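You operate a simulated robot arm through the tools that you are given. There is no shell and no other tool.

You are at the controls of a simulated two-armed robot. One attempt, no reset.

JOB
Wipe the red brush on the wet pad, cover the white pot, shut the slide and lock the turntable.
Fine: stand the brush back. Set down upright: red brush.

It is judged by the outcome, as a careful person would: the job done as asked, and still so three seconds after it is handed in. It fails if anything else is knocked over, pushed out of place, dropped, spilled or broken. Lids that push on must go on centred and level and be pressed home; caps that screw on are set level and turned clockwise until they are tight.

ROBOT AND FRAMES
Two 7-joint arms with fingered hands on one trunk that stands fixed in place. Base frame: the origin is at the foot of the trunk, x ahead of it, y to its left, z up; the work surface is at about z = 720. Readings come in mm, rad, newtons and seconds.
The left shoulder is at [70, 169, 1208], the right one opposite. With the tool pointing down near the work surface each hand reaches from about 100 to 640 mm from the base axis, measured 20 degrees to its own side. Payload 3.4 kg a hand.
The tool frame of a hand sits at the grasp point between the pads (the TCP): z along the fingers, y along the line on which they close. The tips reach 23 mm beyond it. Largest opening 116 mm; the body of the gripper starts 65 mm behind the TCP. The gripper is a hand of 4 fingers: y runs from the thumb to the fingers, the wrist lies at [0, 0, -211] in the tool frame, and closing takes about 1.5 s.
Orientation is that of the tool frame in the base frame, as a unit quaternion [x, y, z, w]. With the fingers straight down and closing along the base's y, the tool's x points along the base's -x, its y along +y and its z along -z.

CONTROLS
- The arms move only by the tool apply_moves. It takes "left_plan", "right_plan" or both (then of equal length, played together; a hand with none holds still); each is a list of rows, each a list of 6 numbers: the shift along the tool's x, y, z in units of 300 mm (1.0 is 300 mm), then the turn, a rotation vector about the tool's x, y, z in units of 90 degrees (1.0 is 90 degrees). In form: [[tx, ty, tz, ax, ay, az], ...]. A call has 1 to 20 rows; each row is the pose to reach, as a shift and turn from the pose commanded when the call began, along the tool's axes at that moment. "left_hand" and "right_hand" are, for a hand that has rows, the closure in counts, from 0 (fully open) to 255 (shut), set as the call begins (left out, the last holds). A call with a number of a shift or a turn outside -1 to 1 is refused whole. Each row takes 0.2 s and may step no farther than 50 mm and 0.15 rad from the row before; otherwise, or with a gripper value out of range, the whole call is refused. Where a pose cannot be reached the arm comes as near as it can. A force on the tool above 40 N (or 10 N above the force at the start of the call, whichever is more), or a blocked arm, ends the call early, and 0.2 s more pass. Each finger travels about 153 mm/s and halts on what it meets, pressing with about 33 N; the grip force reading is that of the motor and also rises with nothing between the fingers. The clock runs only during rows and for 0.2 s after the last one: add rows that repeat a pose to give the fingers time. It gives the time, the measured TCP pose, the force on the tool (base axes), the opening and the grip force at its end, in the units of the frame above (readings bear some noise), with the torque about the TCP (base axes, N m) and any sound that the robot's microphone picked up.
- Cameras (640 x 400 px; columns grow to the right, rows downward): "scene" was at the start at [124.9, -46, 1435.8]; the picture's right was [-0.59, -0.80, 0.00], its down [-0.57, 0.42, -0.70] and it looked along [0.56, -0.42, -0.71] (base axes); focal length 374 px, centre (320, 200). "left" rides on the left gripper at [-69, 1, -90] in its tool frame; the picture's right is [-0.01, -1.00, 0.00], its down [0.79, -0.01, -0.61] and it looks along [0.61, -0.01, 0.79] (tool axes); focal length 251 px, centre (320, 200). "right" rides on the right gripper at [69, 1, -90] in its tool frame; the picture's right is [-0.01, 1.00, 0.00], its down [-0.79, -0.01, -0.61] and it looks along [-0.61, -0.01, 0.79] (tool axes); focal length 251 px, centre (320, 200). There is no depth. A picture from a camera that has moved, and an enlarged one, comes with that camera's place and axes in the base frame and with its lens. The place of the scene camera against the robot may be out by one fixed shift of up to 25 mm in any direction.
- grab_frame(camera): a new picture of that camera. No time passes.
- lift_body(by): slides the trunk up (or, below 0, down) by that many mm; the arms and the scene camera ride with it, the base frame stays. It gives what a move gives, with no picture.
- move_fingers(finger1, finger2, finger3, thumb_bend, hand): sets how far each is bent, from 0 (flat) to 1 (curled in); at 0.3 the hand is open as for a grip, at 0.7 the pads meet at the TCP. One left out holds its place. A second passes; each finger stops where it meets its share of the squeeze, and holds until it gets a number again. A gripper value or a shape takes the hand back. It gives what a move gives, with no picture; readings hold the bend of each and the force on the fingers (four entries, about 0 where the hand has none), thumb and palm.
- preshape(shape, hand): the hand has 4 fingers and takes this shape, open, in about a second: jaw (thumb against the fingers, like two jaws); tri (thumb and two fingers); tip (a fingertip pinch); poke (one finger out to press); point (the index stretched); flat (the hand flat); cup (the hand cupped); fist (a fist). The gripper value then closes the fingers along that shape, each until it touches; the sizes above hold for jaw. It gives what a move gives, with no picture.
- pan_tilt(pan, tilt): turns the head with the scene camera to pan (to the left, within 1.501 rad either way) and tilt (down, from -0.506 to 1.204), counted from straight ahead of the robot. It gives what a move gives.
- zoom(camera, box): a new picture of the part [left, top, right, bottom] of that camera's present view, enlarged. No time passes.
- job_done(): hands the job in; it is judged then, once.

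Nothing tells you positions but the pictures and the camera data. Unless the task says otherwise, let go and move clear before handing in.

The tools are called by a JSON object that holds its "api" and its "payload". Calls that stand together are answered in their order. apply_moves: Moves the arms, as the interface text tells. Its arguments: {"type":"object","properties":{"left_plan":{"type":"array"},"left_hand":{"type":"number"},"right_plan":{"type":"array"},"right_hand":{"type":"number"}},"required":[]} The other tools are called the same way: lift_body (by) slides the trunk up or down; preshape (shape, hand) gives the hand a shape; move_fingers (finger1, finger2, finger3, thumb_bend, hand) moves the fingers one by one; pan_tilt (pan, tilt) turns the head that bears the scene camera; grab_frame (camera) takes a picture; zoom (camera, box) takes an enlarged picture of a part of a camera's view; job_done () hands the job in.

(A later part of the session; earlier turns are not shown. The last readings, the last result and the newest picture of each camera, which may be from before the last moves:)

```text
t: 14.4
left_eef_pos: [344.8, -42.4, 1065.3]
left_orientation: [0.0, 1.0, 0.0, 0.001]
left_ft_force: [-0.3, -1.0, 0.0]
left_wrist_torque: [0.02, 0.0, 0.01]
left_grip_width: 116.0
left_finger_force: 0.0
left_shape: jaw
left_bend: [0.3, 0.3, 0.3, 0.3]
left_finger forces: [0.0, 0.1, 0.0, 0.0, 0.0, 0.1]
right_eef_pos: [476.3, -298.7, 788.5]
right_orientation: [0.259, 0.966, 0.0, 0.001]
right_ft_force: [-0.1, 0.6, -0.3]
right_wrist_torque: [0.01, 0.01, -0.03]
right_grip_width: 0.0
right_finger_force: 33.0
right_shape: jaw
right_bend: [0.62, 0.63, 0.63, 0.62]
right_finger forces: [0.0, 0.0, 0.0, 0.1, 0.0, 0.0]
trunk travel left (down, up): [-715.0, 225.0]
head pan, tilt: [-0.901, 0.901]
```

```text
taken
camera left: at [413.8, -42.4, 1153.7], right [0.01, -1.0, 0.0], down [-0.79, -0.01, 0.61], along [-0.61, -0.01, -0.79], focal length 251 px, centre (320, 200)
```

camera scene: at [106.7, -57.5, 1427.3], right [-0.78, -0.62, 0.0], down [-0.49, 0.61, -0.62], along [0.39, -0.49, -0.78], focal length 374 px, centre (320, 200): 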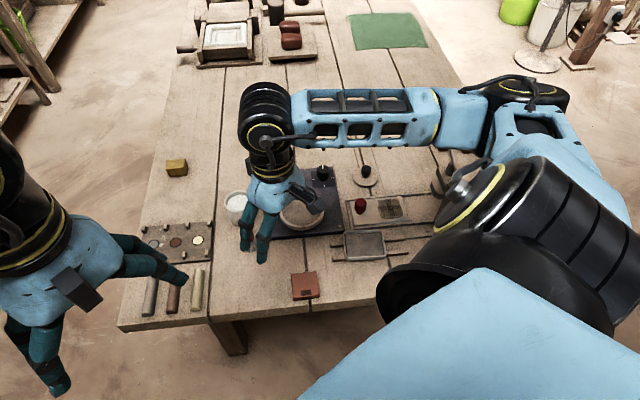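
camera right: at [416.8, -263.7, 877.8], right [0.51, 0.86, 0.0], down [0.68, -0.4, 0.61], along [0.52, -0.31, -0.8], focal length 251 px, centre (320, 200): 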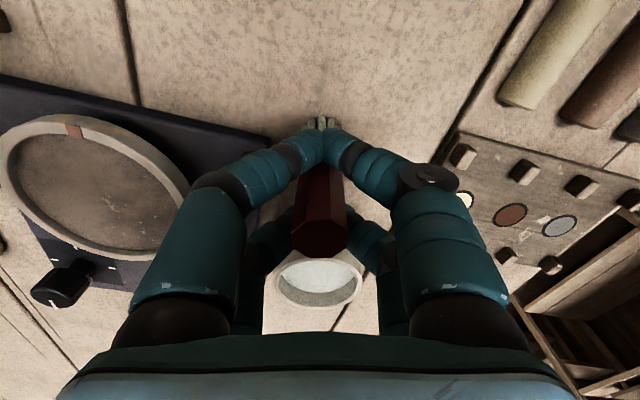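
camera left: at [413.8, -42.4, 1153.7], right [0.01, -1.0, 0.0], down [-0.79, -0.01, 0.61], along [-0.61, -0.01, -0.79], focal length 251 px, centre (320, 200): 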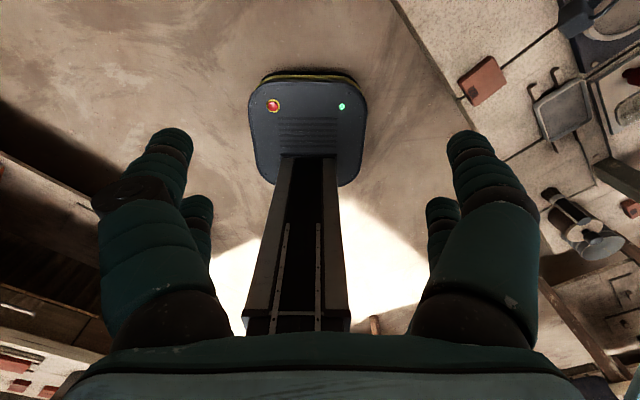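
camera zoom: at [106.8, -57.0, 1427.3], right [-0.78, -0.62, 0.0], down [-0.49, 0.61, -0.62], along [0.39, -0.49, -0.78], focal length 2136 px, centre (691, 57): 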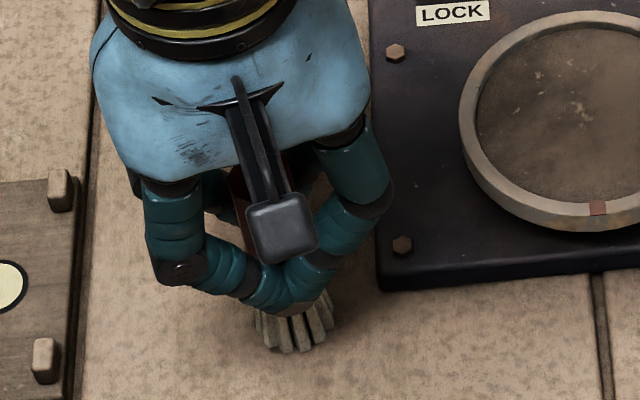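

The two finger pairs closed in front of and behind the handle, so the brush isn't held. I'll open, rise, and look at the other hand shapes.

{"api": "apply_moves", "payload": {"right_plan": [[0, 0, 0, 0, 0, 0], [0, 0, 0, 0, 0, 0], [0, 0, 0, 0, 0, 0], [0, 0, 0, 0, 0, 0], [0, 0, 0, 0, 0, 0], [0, 0, 0, 0, 0, 0]], "right_hand": 100}}

{"api": "apply_moves", "payload": {"right_plan": [[0, 0, -0.12, 0, 0, 0], [0, 0, -0.26, 0, 0, 0], [0, 0, -0.4, 0, 0, 0], [0, 0, -0.4, 0, 0, 0]]}}

{"api": "preshape", "payload": {"hand": "right", "shape": "tri"}}

{"api": "grab_frame", "payload": {"camera": "right"}}

{"api": "zoom", "payload": {"camera": "scene", "box": [200, 120, 340, 260]}}

```text
t: 15.8
left_eef_pos: [345.7, -41.0, 1064.6]
left_orientation: [0.0, 1.0, 0.0, 0.0]
left_ft_force: [-0.4, -0.5, -0.1]
left_wrist_torque: [-0.01, 0.0, -0.01]
left_grip_width: 116.0
left_finger_force: 0.0
left_shape: jaw
left_bend: [0.3, 0.3, 0.3, 0.3]
left_finger forces: [0.0, 0.0, 0.0, 0.0, 0.0, 0.0]
right_eef_pos: [476.4, -298.5, 787.6]
right_orientation: [0.259, 0.966, 0.0, 0.0]
right_ft_force: [-0.4, -0.1, 0.0]
right_wrist_torque: [0.04, 0.02, 0.03]
right_grip_width: 69.8
right_finger_force: 0.0
right_shape: jaw
right_bend: [0.71, 0.71, 0.71, 0.72]
right_finger forces: [0.0, 0.1, 0.0, 0.0, 0.1, 0.1]
trunk travel left (down, up): [-715.0, 225.0]
head pan, tilt: [-0.901, 0.901]
```

```text
t: 16.8
left_eef_pos: [345.9, -41.5, 1065.3]
left_orientation: [0.0, 1.0, 0.0, -0.001]
left_ft_force: [-0.5, -0.4, -0.2]
left_wrist_torque: [-0.02, -0.02, 0.04]
left_grip_width: 115.9
left_finger_force: 0.1
left_shape: jaw
left_bend: [0.3, 0.3, 0.3, 0.3]
left_finger forces: [0.1, 0.0, 0.0, 0.0, 0.0, 0.0]
right_eef_pos: [478.0, -299.4, 907.2]
right_orientation: [0.259, 0.966, 0.0, 0.001]
right_ft_force: [-0.7, -0.3, 0.1]
right_wrist_torque: [-0.01, -0.04, 0.02]
right_grip_width: 70.2
right_finger_force: 0.0
right_shape: jaw
right_bend: [0.71, 0.71, 0.71, 0.72]
right_finger forces: [0.0, 0.0, 0.1, 0.1, 0.0, 0.1]
trunk travel left (down, up): [-715.0, 225.0]
head pan, tilt: [-0.901, 0.901]
```

```text
t: 17.7
left_eef_pos: [344.9, -41.9, 1065.0]
left_orientation: [0.0, 1.0, 0.0, 0.0]
left_ft_force: [0.5, -0.2, 0.5]
left_wrist_torque: [-0.01, -0.01, -0.01]
left_grip_width: 116.0
left_finger_force: 0.1
left_shape: jaw
left_bend: [0.3, 0.3, 0.3, 0.3]
left_finger forces: [0.1, 0.1, 0.1, 0.0, 0.1, 0.0]
right_eef_pos: [479.2, -298.6, 907.5]
right_orientation: [0.259, 0.966, 0.0, 0.0]
right_ft_force: [0.0, 0.7, -0.3]
right_wrist_torque: [0.02, -0.02, 0.04]
right_grip_width: 115.8
right_finger_force: 0.0
right_shape: tri
right_bend: [0.3, 0.3, 0.3, 0.3]
right_finger forces: [0.1, 0.1, 0.1, 0.1, 0.0, 0.0]
trunk travel left (down, up): [-715.0, 225.0]
head pan, tilt: [-0.901, 0.901]
```

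```text
taken
camera right: at [418.2, -264.1, 996.6], right [0.51, 0.86, 0.0], down [0.68, -0.4, 0.61], along [0.52, -0.31, -0.79], focal length 251 px, centre (320, 200)
```

right: 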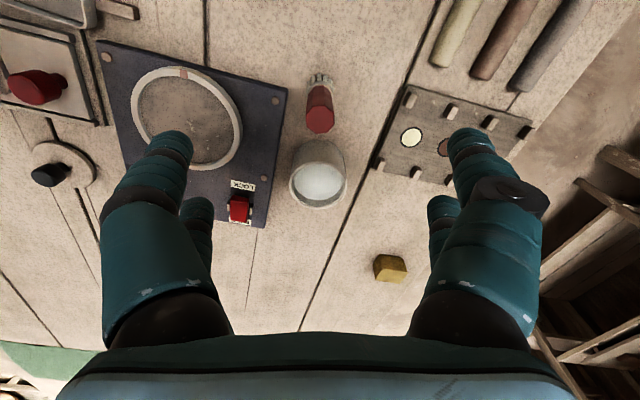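

```text
2.86 times, centred on (270, 190) of scene
camera zoom: at [106.7, -56.9, 1427.3], right [-0.78, -0.62, 0.0], down [-0.49, 0.61, -0.62], along [0.39, -0.49, -0.78], focal length 1068 px, centre (463, 229)
```

zoom: 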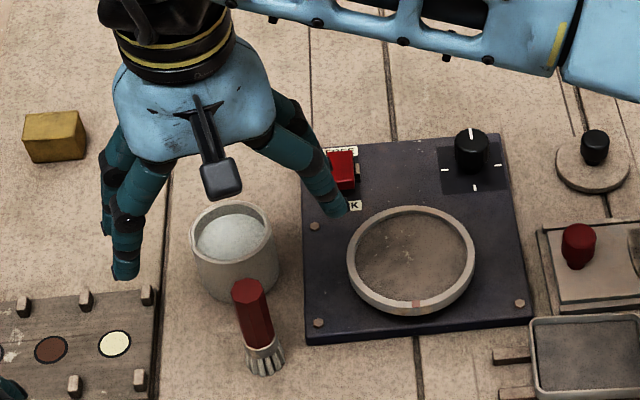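

{"api": "apply_moves", "payload": {"right_plan": [[0, 0, 0, 0, 0, 0], [0, 0, 0, 0, 0, 0], [0, 0, 0, 0, 0, 0], [0, 0, 0, 0, 0, 0], [0, 0, 0, 0, 0, 0], [0, 0, 0, 0, 0, 0], [0, 0, 0, 0, 0, 0], [0, 0, 0, 0, 0, 0]], "right_hand": 255}}

{"api": "grab_frame", "payload": {"camera": "right"}}

{"api": "preshape", "payload": {"hand": "right", "shape": "tip"}}

{"api": "apply_moves", "payload": {"right_plan": [[0, 0, 0, 0, 0, 0], [0, 0, 0, 0, 0, 0], [0, 0, 0, 0, 0, 0], [0, 0, 0, 0, 0, 0], [0, 0, 0, 0, 0, 0], [0, 0, 0, 0, 0, 0], [0, 0, 0, 0, 0, 0], [0, 0, 0, 0, 0, 0]], "right_hand": 255}}

{"api": "grab_frame", "payload": {"camera": "right"}}

```text
t: 19.5
left_eef_pos: [344.7, -41.0, 1065.7]
left_orientation: [0.0, 1.0, 0.0, 0.0]
left_ft_force: [0.0, 0.2, -0.1]
left_wrist_torque: [-0.01, -0.02, -0.01]
left_grip_width: 115.9
left_finger_force: 0.1
left_shape: jaw
left_bend: [0.3, 0.3, 0.3, 0.3]
left_finger forces: [0.0, 0.0, 0.0, 0.0, 0.0, 0.0]
right_eef_pos: [478.5, -299.7, 906.8]
right_orientation: [0.259, 0.966, 0.0, 0.001]
right_ft_force: [0.8, 1.0, 0.5]
right_wrist_torque: [-0.03, 0.01, 0.01]
right_grip_width: 0.0
right_finger_force: 33.7
right_shape: tri
right_bend: [0.62, 0.62, 0.62, 0.62]
right_finger forces: [0.1, 0.0, 0.0, 0.0, 0.0, 0.0]
trunk travel left (down, up): [-715.0, 225.0]
head pan, tilt: [-0.901, 0.901]
```

```text
taken
camera right: at [418.2, -264.2, 996.6], right [0.51, 0.86, 0.0], down [0.68, -0.4, 0.61], along [0.52, -0.31, -0.79], focal length 251 px, centre (320, 200)
```

right: 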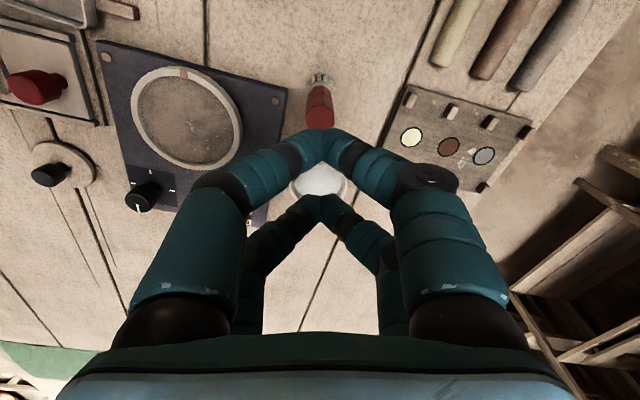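

```text
t: 20.4
left_eef_pos: [344.6, -42.1, 1065.3]
left_orientation: [0.0, 1.0, 0.0, 0.001]
left_ft_force: [-0.1, 0.0, 0.0]
left_wrist_torque: [0.01, -0.04, 0.03]
left_grip_width: 116.1
left_finger_force: 0.1
left_shape: jaw
left_bend: [0.3, 0.3, 0.3, 0.3]
left_finger forces: [0.0, 0.0, 0.0, 0.0, 0.0, 0.0]
right_eef_pos: [478.3, -298.6, 907.6]
right_orientation: [0.259, 0.966, 0.0, 0.0]
right_ft_force: [0.7, -0.6, 0.3]
right_wrist_torque: [0.02, 0.01, 0.05]
right_grip_width: 116.0
right_finger_force: 0.0
right_shape: tip
right_bend: [0.3, 0.3, 0.3, 0.3]
right_finger forces: [0.0, 0.0, 0.0, 0.1, 0.0, 0.1]
trunk travel left (down, up): [-715.0, 225.0]
head pan, tilt: [-0.901, 0.901]
```

```text
t: 22.2
left_eef_pos: [345.1, -41.5, 1064.7]
left_orientation: [0.0, 1.0, 0.0, 0.0]
left_ft_force: [-1.1, 0.0, 0.3]
left_wrist_torque: [0.01, -0.02, 0.03]
left_grip_width: 116.1
left_finger_force: 0.0
left_shape: jaw
left_bend: [0.3, 0.3, 0.3, 0.3]
left_finger forces: [0.0, 0.0, 0.0, 0.0, 0.0, 0.0]
right_eef_pos: [478.6, -299.3, 905.9]
right_orientation: [0.26, 0.966, 0.0, 0.001]
right_ft_force: [-0.1, 0.3, -0.5]
right_wrist_torque: [0.01, 0.02, -0.01]
right_grip_width: 0.0
right_finger_force: 33.2
right_shape: tip
right_bend: [0.62, 0.62, 0.62, 0.62]
right_finger forces: [0.0, 0.1, 0.0, 0.0, 0.0, 0.0]
trunk travel left (down, up): [-715.0, 225.0]
head pan, tilt: [-0.901, 0.901]
```

```text
taken
camera right: at [418.2, -264.2, 996.6], right [0.51, 0.86, 0.0], down [0.68, -0.4, 0.61], along [0.52, -0.31, -0.79], focal length 251 px, centre (320, 200)
```

right: 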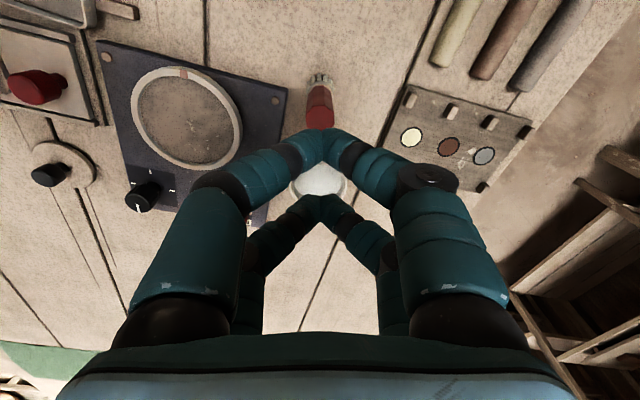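

All shapes close as two finger pairs, about 16 mm either side of the tool centre. I'll shift the hand so the front pair lines up with the handle, then grip with that pair.

{"api": "preshape", "payload": {"hand": "right", "shape": "jaw"}}

{"api": "apply_moves", "payload": {"right_plan": [[-0.03, 0, 0, 0, 0, 0], [-0.055, 0, 0, 0, 0, 0], [-0.055, 0, 0.12, 0, 0, 0], [-0.055, 0, 0.24, 0, 0, 0], [-0.055, 0, 0.363, 0, 0, 0], [-0.055, 0, 0.363, 0, 0, 0]], "right_hand": 100}}

{"api": "grab_frame", "payload": {"camera": "right"}}

{"api": "zoom", "payload": {"camera": "scene", "box": [200, 140, 320, 260]}}

```text
t: 23.1
left_eef_pos: [344.3, -41.8, 1064.4]
left_orientation: [0.0, 1.0, 0.0, 0.0]
left_ft_force: [0.5, 0.5, 0.1]
left_wrist_torque: [-0.02, 0.0, 0.0]
left_grip_width: 116.1
left_finger_force: 0.0
left_shape: jaw
left_bend: [0.3, 0.3, 0.3, 0.3]
left_finger forces: [0.0, 0.0, 0.0, 0.0, 0.0, 0.0]
right_eef_pos: [477.6, -299.6, 906.7]
right_orientation: [0.259, 0.966, 0.0, 0.0]
right_ft_force: [0.8, 0.1, -0.1]
right_wrist_torque: [-0.05, 0.0, -0.04]
right_grip_width: 115.7
right_finger_force: 0.1
right_shape: jaw
right_bend: [0.3, 0.3, 0.3, 0.3]
right_finger forces: [0.1, 0.1, 0.1, 0.0, 0.1, 0.1]
trunk travel left (down, up): [-715.0, 225.0]
head pan, tilt: [-0.901, 0.901]
```

```text
t: 24.5
left_eef_pos: [342.8, -41.8, 1064.3]
left_orientation: [0.0, 1.0, 0.0, -0.001]
left_ft_force: [-0.5, -0.8, 0.4]
left_wrist_torque: [0.01, -0.01, 0.01]
left_grip_width: 115.8
left_finger_force: 0.1
left_shape: jaw
left_bend: [0.3, 0.3, 0.3, 0.3]
left_finger forces: [0.0, 0.0, 0.0, 0.0, 0.0, 0.0]
right_eef_pos: [490.3, -307.3, 798.6]
right_orientation: [0.259, 0.966, -0.001, 0.0]
right_ft_force: [-1.1, 0.1, -0.3]
right_wrist_torque: [-0.02, -0.01, 0.02]
right_grip_width: 70.9
right_finger_force: 0.0
right_shape: jaw
right_bend: [0.71, 0.71, 0.71, 0.72]
right_finger forces: [0.0, 0.1, 0.1, 0.1, 0.0, 0.0]
trunk travel left (down, up): [-715.0, 225.0]
head pan, tilt: [-0.901, 0.901]
```

```text
taken
camera right: at [429.6, -272.1, 888.8], right [0.51, 0.86, 0.0], down [0.69, -0.4, 0.61], along [0.52, -0.31, -0.8], focal length 251 px, centre (320, 200)
```

right: 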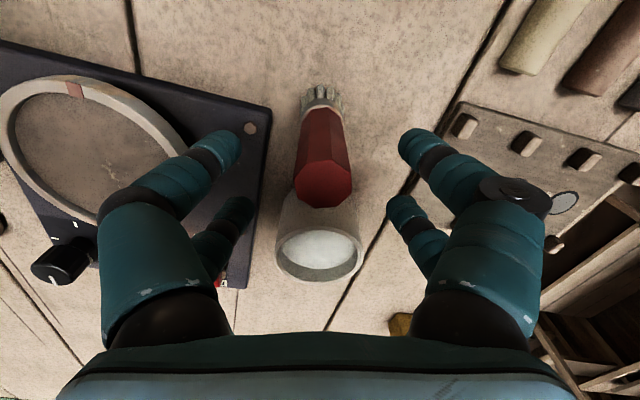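

```text
3.33 times, centred on (260, 200) of scene
camera zoom: at [106.5, -56.9, 1427.4], right [-0.78, -0.62, 0.0], down [-0.49, 0.61, -0.62], along [0.39, -0.49, -0.78], focal length 1246 px, centre (520, 200)
```

zoom: 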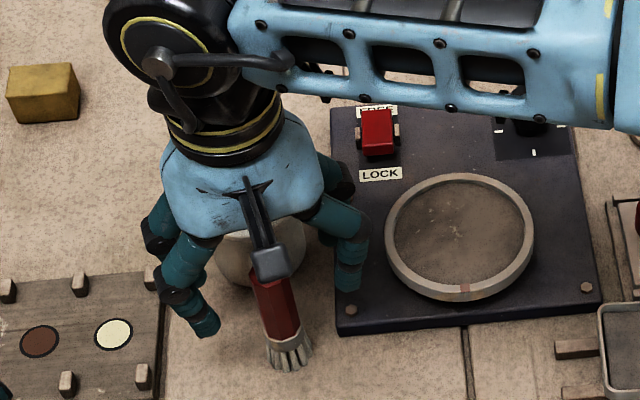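

{"api": "apply_moves", "payload": {"right_plan": [[0, 0.003, 0, 0, 0, 0], [0, 0.003, 0, 0, 0, 0], [0, 0.003, 0, 0, 0, 0], [0, 0.003, 0, 0, 0, 0], [0, 0.003, 0, 0, 0, 0], [0, 0.003, 0, 0, 0, 0], [0, 0.003, 0, 0, 0, 0], [0, 0.003, 0, 0, 0, 0]], "right_hand": 255}}

{"api": "grab_frame", "payload": {"camera": "right"}}

{"api": "zoom", "payload": {"camera": "scene", "box": [200, 140, 320, 260]}}

```text
t: 26.3
left_eef_pos: [343.7, -41.9, 1065.2]
left_orientation: [0.0, 1.0, 0.0, 0.0]
left_ft_force: [0.0, -0.4, -0.8]
left_wrist_torque: [-0.02, 0.01, 0.02]
left_grip_width: 116.0
left_finger_force: 0.0
left_shape: jaw
left_bend: [0.3, 0.3, 0.3, 0.3]
left_finger forces: [0.0, 0.0, 0.0, 0.0, 0.0, 0.0]
right_eef_pos: [490.1, -306.6, 800.0]
right_orientation: [0.258, 0.966, 0.001, 0.001]
right_ft_force: [-0.3, 0.0, -0.3]
right_wrist_torque: [0.04, -0.04, -0.03]
right_grip_width: 6.9
right_finger_force: 32.8
right_shape: jaw
right_bend: [0.73, 0.62, 0.62, 0.75]
right_finger forces: [29.6, 0.1, 0.1, 0.0, 29.7, 0.1]
trunk travel left (down, up): [-715.0, 225.0]
head pan, tilt: [-0.901, 0.901]
```

```text
taken
camera right: at [430.8, -271.2, 889.5], right [0.51, 0.86, 0.0], down [0.68, -0.4, 0.61], along [0.52, -0.31, -0.8], focal length 251 px, centre (320, 200)
```

right: 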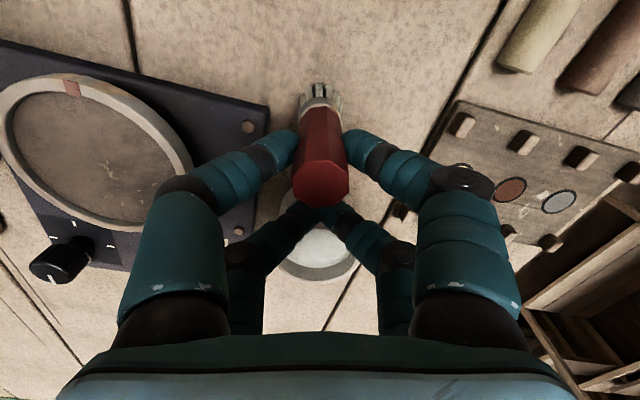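

```text
3.33 times, centred on (260, 200) of scene
camera zoom: at [106.8, -57.0, 1427.3], right [-0.78, -0.62, 0.0], down [-0.49, 0.61, -0.62], along [0.39, -0.49, -0.78], focal length 1246 px, centre (520, 200)
```

zoom: 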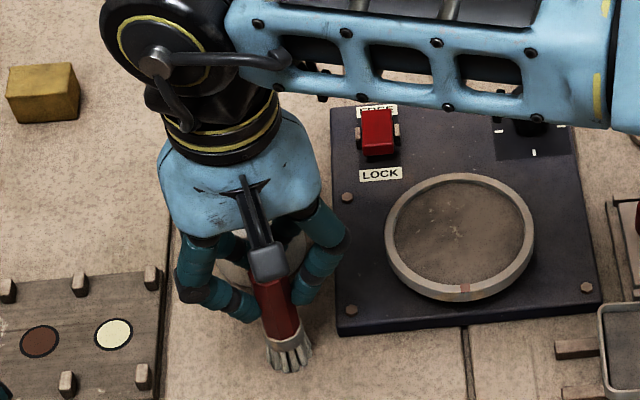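

The brush is held at about 30 N. Lifting it and carrying it over the wet-pad tray.

{"api": "apply_moves", "payload": {"right_plan": [[0, 0, -0.1, 0, 0, 0], [0, 0, -0.22, 0, 0, 0], [0, 0, -0.35, 0, 0, 0], [0.04, -0.09, -0.35, 0, 0, 0], [0.09, -0.2, -0.35, 0, 0, 0], [0.14, -0.32, -0.35, 0, 0, 0], [0.19, -0.44, -0.35, 0, 0, 0], [0.24, -0.56, -0.35, 0, 0, 0], [0.29, -0.67, -0.35, 0, 0, 0], [0.328, -0.749, -0.35, 0, 0, 0], [0.328, -0.749, -0.35, 0, 0, 0]]}}

{"api": "grab_frame", "payload": {"camera": "right"}}

{"api": "grab_frame", "payload": {"camera": "scene"}}

```text
t: 28.7
left_eef_pos: [344.7, -42.3, 1064.4]
left_orientation: [-0.001, 1.0, -0.001, 0.0]
left_ft_force: [0.6, 0.1, -0.5]
left_wrist_torque: [0.02, -0.01, 0.0]
left_grip_width: 115.8
left_finger_force: 0.1
left_shape: jaw
left_bend: [0.3, 0.3, 0.3, 0.3]
left_finger forces: [0.0, 0.0, 0.0, 0.1, 0.0, 0.0]
right_eef_pos: [294.4, -452.2, 905.8]
right_orientation: [0.258, 0.966, 0.0, -0.001]
right_ft_force: [0.2, -0.1, -0.4]
right_wrist_torque: [0.0, 0.0, -0.01]
right_grip_width: 7.0
right_finger_force: 32.8
right_shape: jaw
right_bend: [0.73, 0.62, 0.62, 0.75]
right_finger forces: [29.9, 0.1, 0.0, 0.0, 29.7, 0.0]
trunk travel left (down, up): [-715.0, 225.0]
head pan, tilt: [-0.901, 0.901]
```

```text
taken
camera right: at [235.1, -417.5, 995.9], right [0.51, 0.86, 0.0], down [0.68, -0.4, 0.61], along [0.52, -0.31, -0.8], focal length 251 px, centre (320, 200)
```

right: 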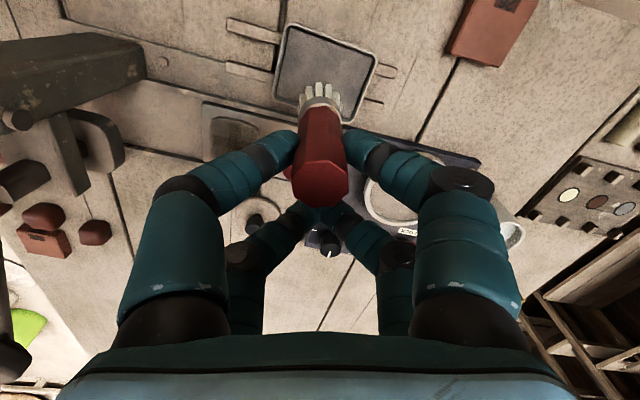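

```text
taken
camera scene: at [107.2, -57.1, 1427.3], right [-0.78, -0.62, 0.0], down [-0.49, 0.61, -0.62], along [0.39, -0.49, -0.78], focal length 374 px, centre (320, 200)
```

scene: 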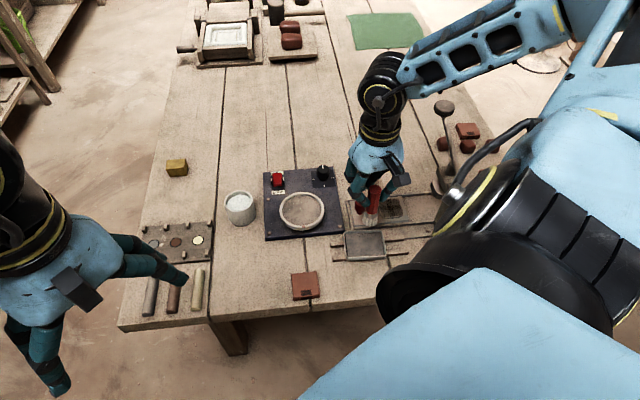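

{"api": "zoom", "payload": {"camera": "right", "box": [220, 0, 420, 160]}}

{"api": "zoom", "payload": {"camera": "scene", "box": [310, 140, 440, 270]}}

```text
2.50 times, centred on (320, 80) of right
camera zoom: at [235.1, -417.5, 995.9], right [0.51, 0.86, 0.0], down [0.68, -0.4, 0.61], along [0.52, -0.31, -0.8], focal length 629 px, centre (320, 500)
```

zoom: 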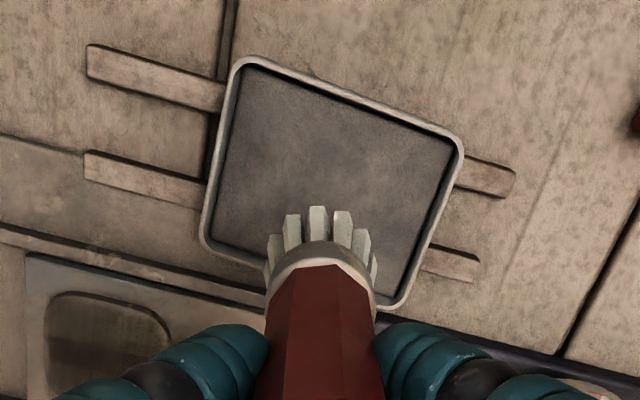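

```text
3.08 times, centred on (375, 205) of scene
camera zoom: at [107.2, -57.1, 1427.3], right [-0.78, -0.62, 0.0], down [-0.49, 0.61, -0.62], along [0.39, -0.49, -0.78], focal length 1150 px, centre (151, 185)
```

zoom: 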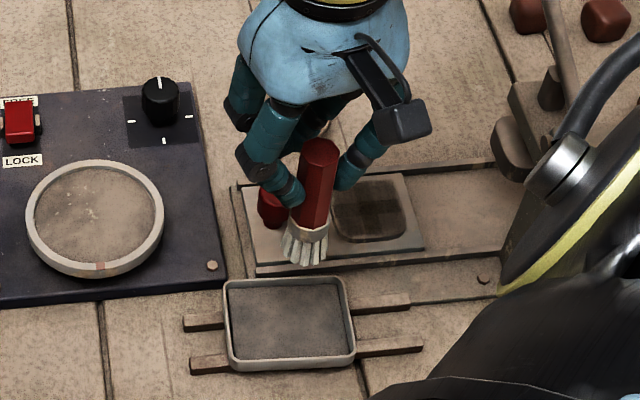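

The bristles hang over the centre of the pad, at about (280, -443). I'll lower in stages and watch the force.

{"api": "apply_moves", "payload": {"right_plan": [[0, 0, 0.08, 0, 0, 0], [0, 0, 0.16, 0, 0, 0], [0, 0, 0.23, 0, 0, 0], [0, 0, 0.23, 0, 0, 0]]}}

{"api": "zoom", "payload": {"camera": "scene", "box": [310, 140, 440, 270]}}

{"api": "zoom", "payload": {"camera": "right", "box": [220, 20, 420, 180]}}

```text
t: 29.7
left_eef_pos: [343.1, -42.3, 1064.6]
left_orientation: [0.0, 1.0, 0.0, 0.0]
left_ft_force: [0.0, 0.1, 0.7]
left_wrist_torque: [-0.01, 0.01, 0.01]
left_grip_width: 115.9
left_finger_force: 0.0
left_shape: jaw
left_bend: [0.3, 0.3, 0.3, 0.3]
left_finger forces: [0.1, 0.0, 0.0, 0.0, 0.0, 0.0]
right_eef_pos: [294.1, -452.3, 834.6]
right_orientation: [0.259, 0.966, 0.0, 0.0]
right_ft_force: [-0.6, 0.9, -1.1]
right_wrist_torque: [0.03, -0.01, 0.0]
right_grip_width: 6.7
right_finger_force: 33.1
right_shape: jaw
right_bend: [0.73, 0.62, 0.62, 0.75]
right_finger forces: [29.7, 0.1, 0.0, 0.0, 29.7, 0.1]
trunk travel left (down, up): [-715.0, 225.0]
head pan, tilt: [-0.901, 0.901]
```

```text
3.08 times, centred on (375, 205) of scene
camera zoom: at [106.7, -56.9, 1427.3], right [-0.78, -0.62, 0.0], down [-0.49, 0.61, -0.62], along [0.39, -0.49, -0.78], focal length 1150 px, centre (151, 185)
```

zoom: 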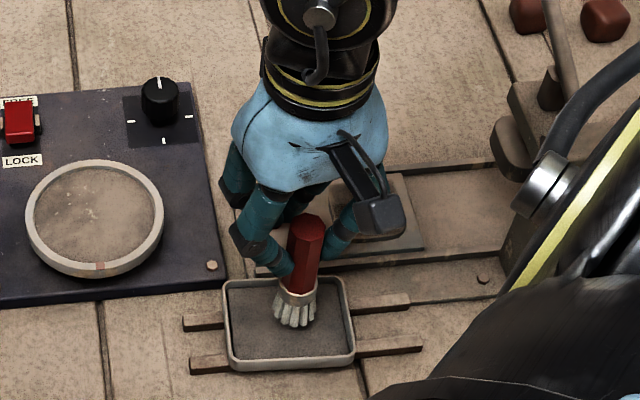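

```text
2.50 times, centred on (320, 100) of right
camera zoom: at [234.2, -417.5, 925.0], right [0.51, 0.86, 0.0], down [0.69, -0.4, 0.61], along [0.52, -0.31, -0.8], focal length 629 px, centre (320, 450)
```

zoom: 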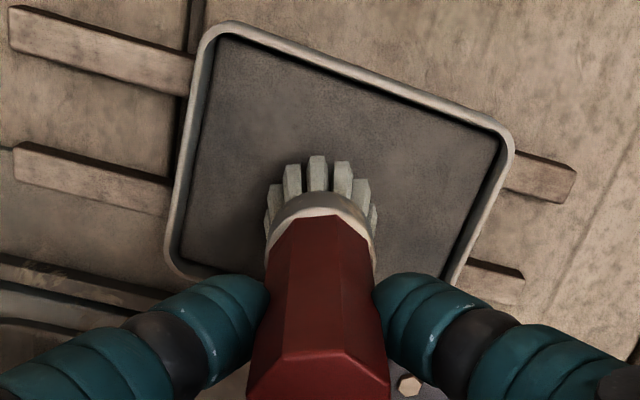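

{"api": "apply_moves", "payload": {"right_plan": [[0, 0, 0.014, 0, 0, 0], [0, 0, 0.027, 0, 0, 0], [0, 0, 0.04, 0, 0, 0]]}}

{"api": "zoom", "payload": {"camera": "scene", "box": [330, 180, 420, 270]}}

```text
t: 30.5
left_eef_pos: [344.6, -41.7, 1064.6]
left_orientation: [0.001, 1.0, -0.001, 0.0]
left_ft_force: [0.1, -0.6, -1.1]
left_wrist_torque: [0.02, -0.02, 0.01]
left_grip_width: 115.9
left_finger_force: 0.0
left_shape: jaw
left_bend: [0.3, 0.3, 0.3, 0.3]
left_finger forces: [0.0, 0.0, 0.0, 0.0, 0.1, 0.0]
right_eef_pos: [294.1, -452.0, 823.3]
right_orientation: [0.259, 0.966, 0.0, 0.0]
right_ft_force: [-0.3, -0.1, -0.7]
right_wrist_torque: [-0.04, 0.02, 0.03]
right_grip_width: 6.7
right_finger_force: 33.5
right_shape: jaw
right_bend: [0.73, 0.62, 0.62, 0.75]
right_finger forces: [29.7, 0.0, 0.1, 0.0, 29.7, 0.0]
trunk travel left (down, up): [-715.0, 225.0]
head pan, tilt: [-0.901, 0.901]
```

```text
4.44 times, centred on (375, 225) of scene
camera zoom: at [106.8, -57.1, 1427.3], right [-0.78, -0.62, 0.0], down [-0.49, 0.61, -0.62], along [0.39, -0.49, -0.78], focal length 1661 px, centre (76, 89)
```

zoom: 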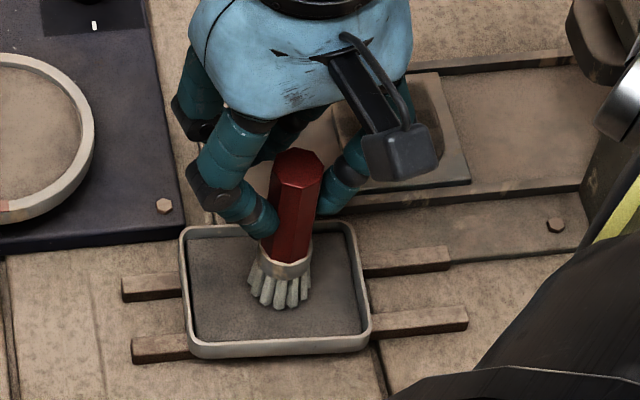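

{"api": "apply_moves", "payload": {"right_plan": [[0, 0, 0.01, 0, 0, 0], [0, 0, 0.01, 0, 0, 0]]}}

{"api": "apply_moves", "payload": {"right_plan": [[0, 0, 0.01, 0, 0, 0], [0, 0, 0.01, 0, 0, 0]]}}

```text
t: 31.1
left_eef_pos: [344.2, -42.4, 1064.4]
left_orientation: [0.0, 1.0, 0.001, 0.0]
left_ft_force: [0.1, 0.6, -0.3]
left_wrist_torque: [0.03, 0.0, -0.03]
left_grip_width: 115.9
left_finger_force: 0.0
left_shape: jaw
left_bend: [0.3, 0.3, 0.3, 0.3]
left_finger forces: [0.0, 0.0, 0.1, 0.1, 0.1, 0.1]
right_eef_pos: [292.7, -451.5, 820.3]
right_orientation: [0.259, 0.966, 0.0, 0.0]
right_ft_force: [0.1, 0.0, 0.0]
right_wrist_torque: [0.0, -0.03, -0.01]
right_grip_width: 6.7
right_finger_force: 32.6
right_shape: jaw
right_bend: [0.73, 0.62, 0.62, 0.75]
right_finger forces: [29.8, 0.0, 0.0, 0.0, 29.7, 0.1]
trunk travel left (down, up): [-715.0, 225.0]
head pan, tilt: [-0.901, 0.901]
```

```text
t: 31.7
left_eef_pos: [343.7, -41.2, 1064.7]
left_orientation: [0.0, 1.0, -0.001, 0.001]
left_ft_force: [0.0, -0.4, -0.3]
left_wrist_torque: [-0.01, 0.0, 0.0]
left_grip_width: 115.8
left_finger_force: 0.0
left_shape: jaw
left_bend: [0.3, 0.3, 0.3, 0.3]
left_finger forces: [0.0, 0.0, 0.0, 0.1, 0.1, 0.0]
right_eef_pos: [293.1, -451.5, 818.0]
right_orientation: [0.259, 0.966, 0.0, 0.001]
right_ft_force: [-0.3, -1.6, 16.3]
right_wrist_torque: [0.12, 0.22, 0.03]
right_grip_width: 7.3
right_finger_force: 33.1
right_shape: jaw
right_bend: [0.73, 0.62, 0.62, 0.76]
right_finger forces: [34.4, 0.0, 0.0, 0.0, 35.2, 0.0]
trunk travel left (down, up): [-715.0, 225.0]
head pan, tilt: [-0.901, 0.901]
```

Contact with the pad. Easing the pressure before wiping.

{"api": "apply_moves", "payload": {"right_plan": [[0, 0, -0.004, 0, 0, 0], [0, 0, -0.004, 0, 0, 0]]}}

{"api": "zoom", "payload": {"camera": "scene", "box": [330, 180, 420, 270]}}

{"api": "zoom", "payload": {"camera": "right", "box": [220, 20, 420, 180]}}

```text
t: 32.3
left_eef_pos: [344.2, -42.0, 1064.7]
left_orientation: [0.0, 1.0, -0.001, 0.001]
left_ft_force: [0.7, -0.7, 0.0]
left_wrist_torque: [0.0, 0.01, 0.01]
left_grip_width: 115.7
left_finger_force: 0.0
left_shape: jaw
left_bend: [0.3, 0.3, 0.3, 0.3]
left_finger forces: [0.1, 0.0, 0.1, 0.0, 0.1, 0.1]
right_eef_pos: [292.4, -452.2, 818.3]
right_orientation: [0.259, 0.966, -0.002, 0.001]
right_ft_force: [0.1, -2.2, 10.9]
right_wrist_torque: [0.07, 0.19, 0.0]
right_grip_width: 7.4
right_finger_force: 32.6
right_shape: jaw
right_bend: [0.73, 0.62, 0.62, 0.76]
right_finger forces: [34.0, 0.1, 0.0, 0.0, 34.4, 0.1]
trunk travel left (down, up): [-715.0, 225.0]
head pan, tilt: [-0.901, 0.901]
```

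```text
4.44 times, centred on (375, 225) of scene
camera zoom: at [105.7, -55.6, 1427.4], right [-0.78, -0.62, 0.0], down [-0.49, 0.61, -0.62], along [0.39, -0.49, -0.78], focal length 1661 px, centre (76, 89)
```

zoom: 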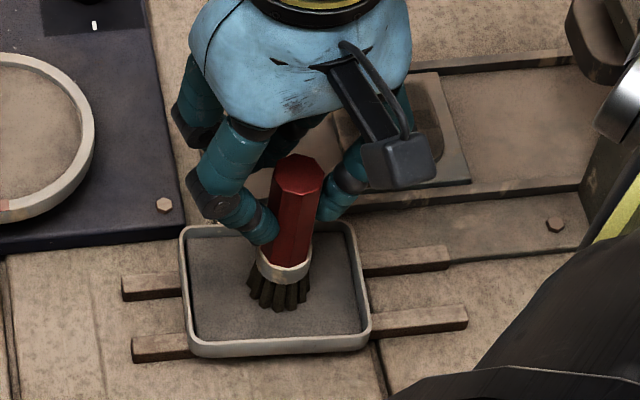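

```text
2.50 times, centred on (320, 100) of right
camera zoom: at [233.1, -415.6, 909.1], right [0.51, 0.86, 0.0], down [0.68, -0.4, 0.61], along [0.52, -0.31, -0.79], focal length 629 px, centre (320, 450)
```

zoom: 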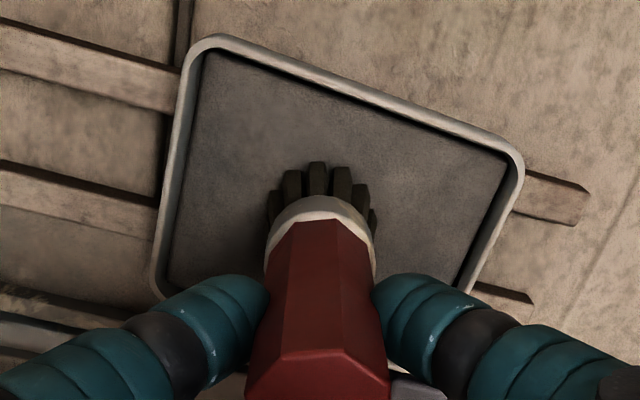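

The bristles darkened, so this is the wet pad. Easing off a little more, then a short gentle wipe.

{"api": "apply_moves", "payload": {"right_plan": [[0, 0, -0.003, 0, 0, 0], [0, -0.015, -0.003, 0, 0, 0], [0, -0.035, -0.003, 0, 0, 0], [0, -0.015, -0.003, 0, 0, 0], [0, 0.005, -0.003, 0, 0, 0], [0, 0.025, -0.003, 0, 0, 0], [0, 0.01, -0.003, 0, 0, 0], [0, 0, -0.003, 0, 0, 0]]}}

{"api": "zoom", "payload": {"camera": "scene", "box": [330, 180, 420, 270]}}

{"api": "zoom", "payload": {"camera": "right", "box": [220, 20, 420, 180]}}

```text
t: 34.1
left_eef_pos: [346.4, -42.3, 1065.0]
left_orientation: [0.0, 1.0, 0.001, 0.001]
left_ft_force: [-0.4, -0.4, -0.4]
left_wrist_torque: [0.01, 0.0, 0.01]
left_grip_width: 115.8
left_finger_force: 0.1
left_shape: jaw
left_bend: [0.3, 0.3, 0.3, 0.3]
left_finger forces: [0.1, 0.0, 0.0, 0.1, 0.0, 0.0]
right_eef_pos: [294.0, -451.6, 820.8]
right_orientation: [0.259, 0.966, -0.001, 0.0]
right_ft_force: [-0.3, 0.6, -0.7]
right_wrist_torque: [0.0, -0.01, -0.01]
right_grip_width: 7.0
right_finger_force: 33.1
right_shape: jaw
right_bend: [0.73, 0.62, 0.62, 0.76]
right_finger forces: [32.8, 0.1, 0.0, 0.1, 32.7, 0.1]
trunk travel left (down, up): [-715.0, 225.0]
head pan, tilt: [-0.901, 0.901]
```

```text
4.44 times, centred on (375, 225) of scene
camera zoom: at [106.7, -57.1, 1427.3], right [-0.78, -0.62, 0.0], down [-0.49, 0.61, -0.62], along [0.39, -0.49, -0.78], focal length 1661 px, centre (76, 89)
```

zoom: 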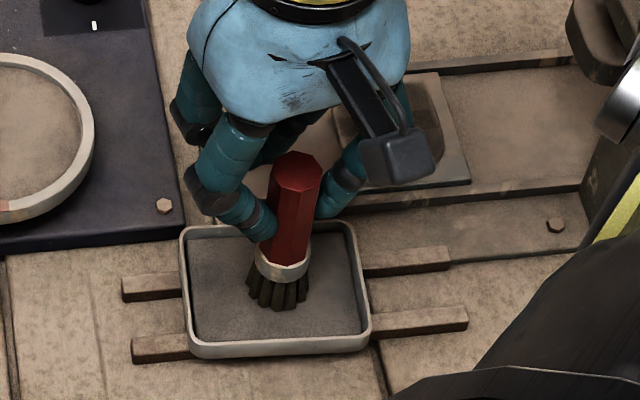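

```text
2.50 times, centred on (320, 100) of right
camera zoom: at [234.5, -416.2, 910.6], right [0.51, 0.86, 0.0], down [0.68, -0.4, 0.61], along [0.52, -0.31, -0.8], focal length 629 px, centre (320, 450)
```

zoom: 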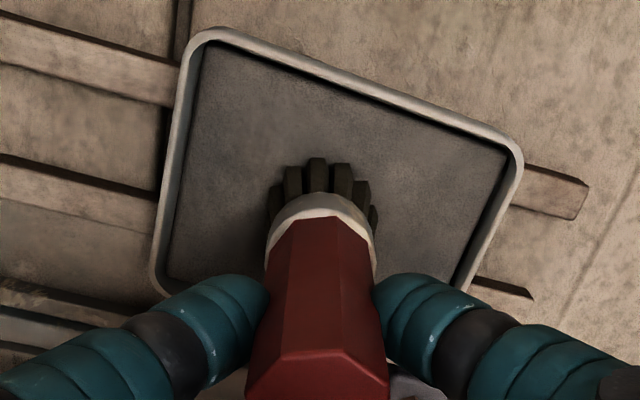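

The sweep ended just clear of the pad. I'll repeat it with light contact.

{"api": "apply_moves", "payload": {"right_plan": [[0, 0, 0.005, 0, 0, 0], [0, 0, 0.005, 0, 0, 0], [0, -0.015, 0.005, 0, 0, 0], [0, -0.03, 0.005, 0, 0, 0], [0, -0.045, 0.005, 0, 0, 0]]}}

{"api": "apply_moves", "payload": {"right_plan": [[0, 0.02, 0, 0, 0, 0], [0, 0.04, 0, 0, 0, 0], [0, 0.06, 0, 0, 0, 0], [0, 0.08, 0, 0, 0, 0]]}}

{"api": "zoom", "payload": {"camera": "scene", "box": [330, 180, 420, 270]}}

```text
t: 35.3
left_eef_pos: [344.3, -40.0, 1065.0]
left_orientation: [0.0, 1.0, -0.001, 0.0]
left_ft_force: [0.0, 0.5, -0.4]
left_wrist_torque: [0.02, 0.03, -0.02]
left_grip_width: 116.0
left_finger_force: 0.0
left_shape: jaw
left_bend: [0.3, 0.3, 0.3, 0.3]
left_finger forces: [0.1, 0.0, 0.0, 0.0, 0.0, 0.1]
right_eef_pos: [286.1, -461.2, 819.4]
right_orientation: [0.259, 0.966, -0.001, 0.001]
right_ft_force: [2.3, 2.9, 14.3]
right_wrist_torque: [0.3, 0.1, -0.11]
right_grip_width: 7.4
right_finger_force: 33.2
right_shape: jaw
right_bend: [0.73, 0.62, 0.62, 0.76]
right_finger forces: [38.5, 0.0, 0.0, 0.1, 33.4, 0.0]
trunk travel left (down, up): [-715.0, 225.0]
head pan, tilt: [-0.901, 0.901]
```

```text
t: 36.3
left_eef_pos: [344.5, -41.8, 1064.3]
left_orientation: [0.0, 1.0, -0.001, 0.0]
left_ft_force: [0.9, 0.2, 0.5]
left_wrist_torque: [0.03, 0.02, 0.02]
left_grip_width: 115.9
left_finger_force: 0.0
left_shape: jaw
left_bend: [0.3, 0.3, 0.3, 0.3]
left_finger forces: [0.0, 0.0, 0.0, 0.0, 0.1, 0.0]
right_eef_pos: [298.4, -441.9, 819.8]
right_orientation: [0.259, 0.966, 0.0, 0.0]
right_ft_force: [-1.7, -0.9, 3.8]
right_wrist_torque: [-0.05, 0.13, -0.01]
right_grip_width: 7.5
right_finger_force: 33.0
right_shape: jaw
right_bend: [0.73, 0.62, 0.62, 0.76]
right_finger forces: [33.6, 0.0, 0.0, 0.0, 35.0, 0.0]
trunk travel left (down, up): [-715.0, 225.0]
head pan, tilt: [-0.901, 0.901]
```

```text
4.44 times, centred on (375, 225) of scene
camera zoom: at [106.2, -56.8, 1427.3], right [-0.78, -0.62, 0.0], down [-0.49, 0.61, -0.62], along [0.39, -0.49, -0.78], focal length 1661 px, centre (76, 89)
```

zoom: 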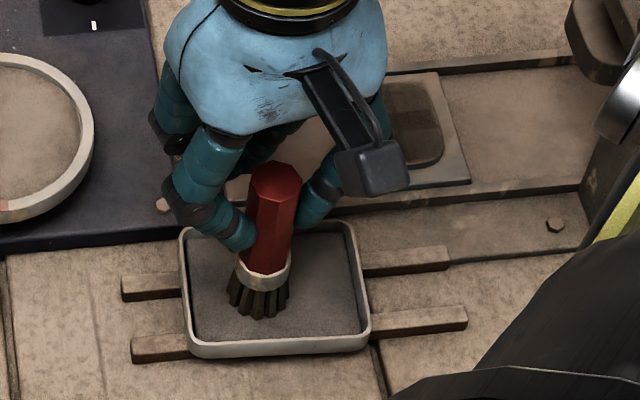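

Wiped: there was light force while sweeping, the bristles are dark and the tray hasn't moved. Lifting and carrying the brush back to its own spot.

{"api": "apply_moves", "payload": {"right_plan": [[0, 0, -0.1, 0, 0, 0], [0, 0, -0.2, 0, 0, 0], [0, 0, -0.288, 0, 0, 0], [-0.04, 0.09, -0.288, 0, 0, 0], [-0.09, 0.2, -0.288, 0, 0, 0], [-0.14, 0.31, -0.288, 0, 0, 0], [-0.19, 0.42, -0.288, 0, 0, 0], [-0.24, 0.53, -0.288, 0, 0, 0], [-0.29, 0.63, -0.288, 0, 0, 0], [-0.328, 0.714, -0.288, 0, 0, 0], [-0.328, 0.714, -0.288, 0, 0, 0]]}}

{"api": "apply_moves", "payload": {"right_plan": [[0, 0, 0.1, 0, 0, 0], [0, 0, 0.2, 0, 0, 0], [0, 0, 0.28, 0, 0, 0], [0, 0, 0.325, 0, 0, 0], [0, 0, 0.325, 0, 0, 0]]}}

{"api": "zoom", "payload": {"camera": "scene", "box": [200, 140, 320, 260]}}

{"api": "grab_frame", "payload": {"camera": "right"}}

```text
t: 38.7
left_eef_pos: [343.8, -42.4, 1065.1]
left_orientation: [0.001, 1.0, 0.0, 0.0]
left_ft_force: [0.5, -0.4, -0.3]
left_wrist_torque: [-0.01, -0.04, 0.01]
left_grip_width: 115.7
left_finger_force: 0.0
left_shape: jaw
left_bend: [0.3, 0.3, 0.3, 0.3]
left_finger forces: [0.1, 0.1, 0.0, 0.0, 0.1, 0.0]
right_eef_pos: [490.4, -305.1, 904.9]
right_orientation: [0.258, 0.966, 0.0, 0.0]
right_ft_force: [-0.6, -1.2, -0.1]
right_wrist_torque: [0.0, -0.01, -0.01]
right_grip_width: 7.3
right_finger_force: 33.0
right_shape: jaw
right_bend: [0.73, 0.62, 0.62, 0.75]
right_finger forces: [33.0, 0.0, 0.0, 0.0, 33.1, 0.0]
trunk travel left (down, up): [-715.0, 225.0]
head pan, tilt: [-0.901, 0.901]
```

```text
t: 39.9
left_eef_pos: [344.5, -42.0, 1065.0]
left_orientation: [0.0, 1.0, -0.001, 0.0]
left_ft_force: [-0.5, -0.5, -0.3]
left_wrist_torque: [0.0, 0.0, 0.0]
left_grip_width: 115.9
left_finger_force: 0.1
left_shape: jaw
left_bend: [0.3, 0.3, 0.3, 0.3]
left_finger forces: [0.0, 0.1, 0.0, 0.0, 0.0, 0.0]
right_eef_pos: [489.8, -305.6, 806.8]
right_orientation: [0.259, 0.966, 0.0, 0.0]
right_ft_force: [-0.3, 0.1, -0.7]
right_wrist_torque: [-0.01, 0.0, -0.02]
right_grip_width: 7.5
right_finger_force: 33.2
right_shape: jaw
right_bend: [0.73, 0.62, 0.62, 0.75]
right_finger forces: [32.8, 0.0, 0.0, 0.0, 32.8, 0.1]
trunk travel left (down, up): [-715.0, 225.0]
head pan, tilt: [-0.901, 0.901]
```

```text
3.33 times, centred on (260, 200) of scene
camera zoom: at [106.7, -57.0, 1427.3], right [-0.78, -0.62, 0.0], down [-0.49, 0.61, -0.62], along [0.39, -0.49, -0.78], focal length 1246 px, centre (520, 200)
```

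zoom: 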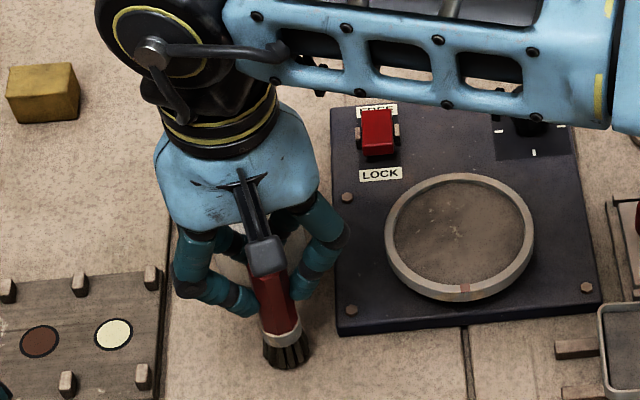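

```text
taken
camera right: at [430.1, -270.3, 896.4], right [0.51, 0.86, 0.0], down [0.69, -0.4, 0.61], along [0.52, -0.31, -0.8], focal length 251 px, centre (320, 200)
```

right: 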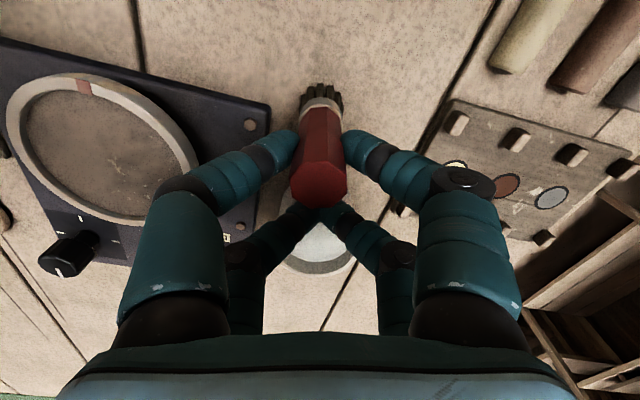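

{"api": "apply_moves", "payload": {"right_plan": [[0, 0, 0.008, 0, 0, 0], [0, 0, 0.016, 0, 0, 0], [0, 0, 0.016, 0, 0, 0]]}}

{"api": "apply_moves", "payload": {"right_plan": [[0, 0, 0.005, 0, 0, 0], [0, 0, 0.005, 0, 0, 0]]}}

```text
t: 40.7
left_eef_pos: [344.8, -41.0, 1065.2]
left_orientation: [0.0, 1.0, 0.0, -0.001]
left_ft_force: [-0.4, 0.2, -0.9]
left_wrist_torque: [0.02, -0.01, 0.01]
left_grip_width: 115.8
left_finger_force: 0.1
left_shape: jaw
left_bend: [0.3, 0.3, 0.3, 0.3]
left_finger forces: [0.1, 0.1, 0.1, 0.0, 0.0, 0.1]
right_eef_pos: [491.0, -305.8, 804.1]
right_orientation: [0.258, 0.966, 0.001, -0.001]
right_ft_force: [-0.1, 0.2, -0.3]
right_wrist_torque: [-0.03, 0.02, -0.03]
right_grip_width: 7.3
right_finger_force: 33.2
right_shape: jaw
right_bend: [0.73, 0.62, 0.62, 0.75]
right_finger forces: [32.9, 0.0, 0.0, 0.0, 32.9, 0.0]
trunk travel left (down, up): [-715.0, 225.0]
head pan, tilt: [-0.901, 0.901]
```

```text
t: 41.3
left_eef_pos: [346.4, -43.3, 1065.7]
left_orientation: [0.0, 1.0, 0.0, 0.001]
left_ft_force: [-0.4, -0.1, 0.6]
left_wrist_torque: [0.01, -0.01, 0.01]
left_grip_width: 115.8
left_finger_force: 0.2
left_shape: jaw
left_bend: [0.3, 0.3, 0.3, 0.3]
left_finger forces: [0.0, 0.0, 0.0, 0.1, 0.0, 0.1]
right_eef_pos: [491.2, -306.0, 800.5]
right_orientation: [0.259, 0.966, -0.001, 0.0]
right_ft_force: [-0.3, -0.2, -0.3]
right_wrist_torque: [0.0, 0.0, 0.0]
right_grip_width: 7.4
right_finger_force: 33.3
right_shape: jaw
right_bend: [0.73, 0.62, 0.62, 0.75]
right_finger forces: [32.9, 0.1, 0.0, 0.0, 32.8, 0.0]
trunk travel left (down, up): [-715.0, 225.0]
head pan, tilt: [-0.901, 0.901]
```

{"api": "apply_moves", "payload": {"right_plan": [[0, 0, 0.004, 0, 0, 0], [0, 0, 0.004, 0, 0, 0]]}}

```text
t: 41.9
left_eef_pos: [345.4, -42.6, 1064.3]
left_orientation: [0.0, 1.0, 0.0, 0.0]
left_ft_force: [0.6, 0.5, -0.4]
left_wrist_torque: [-0.01, -0.01, 0.01]
left_grip_width: 115.9
left_finger_force: 0.1
left_shape: jaw
left_bend: [0.3, 0.3, 0.3, 0.3]
left_finger forces: [0.0, 0.0, 0.0, 0.0, 0.0, 0.0]
right_eef_pos: [491.2, -304.8, 800.1]
right_orientation: [0.259, 0.966, 0.0, -0.001]
right_ft_force: [0.4, 0.5, -0.4]
right_wrist_torque: [-0.01, -0.01, -0.02]
right_grip_width: 7.3
right_finger_force: 33.5
right_shape: jaw
right_bend: [0.73, 0.62, 0.62, 0.75]
right_finger forces: [32.9, 0.0, 0.0, 0.0, 32.9, 0.0]
trunk travel left (down, up): [-715.0, 225.0]
head pan, tilt: [-0.901, 0.901]
```

{"api": "apply_moves", "payload": {"right_plan": [[0, 0, 0.004, 0, 0, 0], [0, 0, 0.004, 0, 0, 0]]}}

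{"api": "zoom", "payload": {"camera": "scene", "box": [225, 190, 285, 260]}}

```text
t: 42.5
left_eef_pos: [344.9, -41.7, 1066.1]
left_orientation: [0.0, 1.0, 0.0, 0.0]
left_ft_force: [-0.1, 0.1, -0.1]
left_wrist_torque: [0.02, 0.0, 0.0]
left_grip_width: 115.8
left_finger_force: 0.1
left_shape: jaw
left_bend: [0.3, 0.3, 0.3, 0.3]
left_finger forces: [0.0, 0.0, 0.0, 0.0, 0.0, 0.0]
right_eef_pos: [490.1, -305.7, 799.2]
right_orientation: [0.258, 0.966, 0.001, 0.0]
right_ft_force: [0.3, 0.8, 1.6]
right_wrist_torque: [0.05, 0.04, -0.01]
right_grip_width: 7.4
right_finger_force: 33.1
right_shape: jaw
right_bend: [0.73, 0.62, 0.62, 0.76]
right_finger forces: [33.4, 0.0, 0.0, 0.0, 33.1, 0.0]
trunk travel left (down, up): [-715.0, 225.0]
head pan, tilt: [-0.901, 0.901]
```

```text
5.71 times, centred on (255, 225) of scene
camera zoom: at [106.5, -56.7, 1427.4], right [-0.78, -0.62, 0.0], down [-0.49, 0.61, -0.62], along [0.39, -0.49, -0.78], focal length 2136 px, centre (691, 57)
```

zoom: 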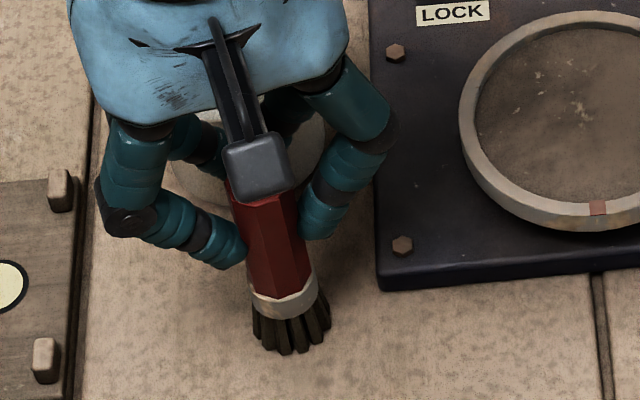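

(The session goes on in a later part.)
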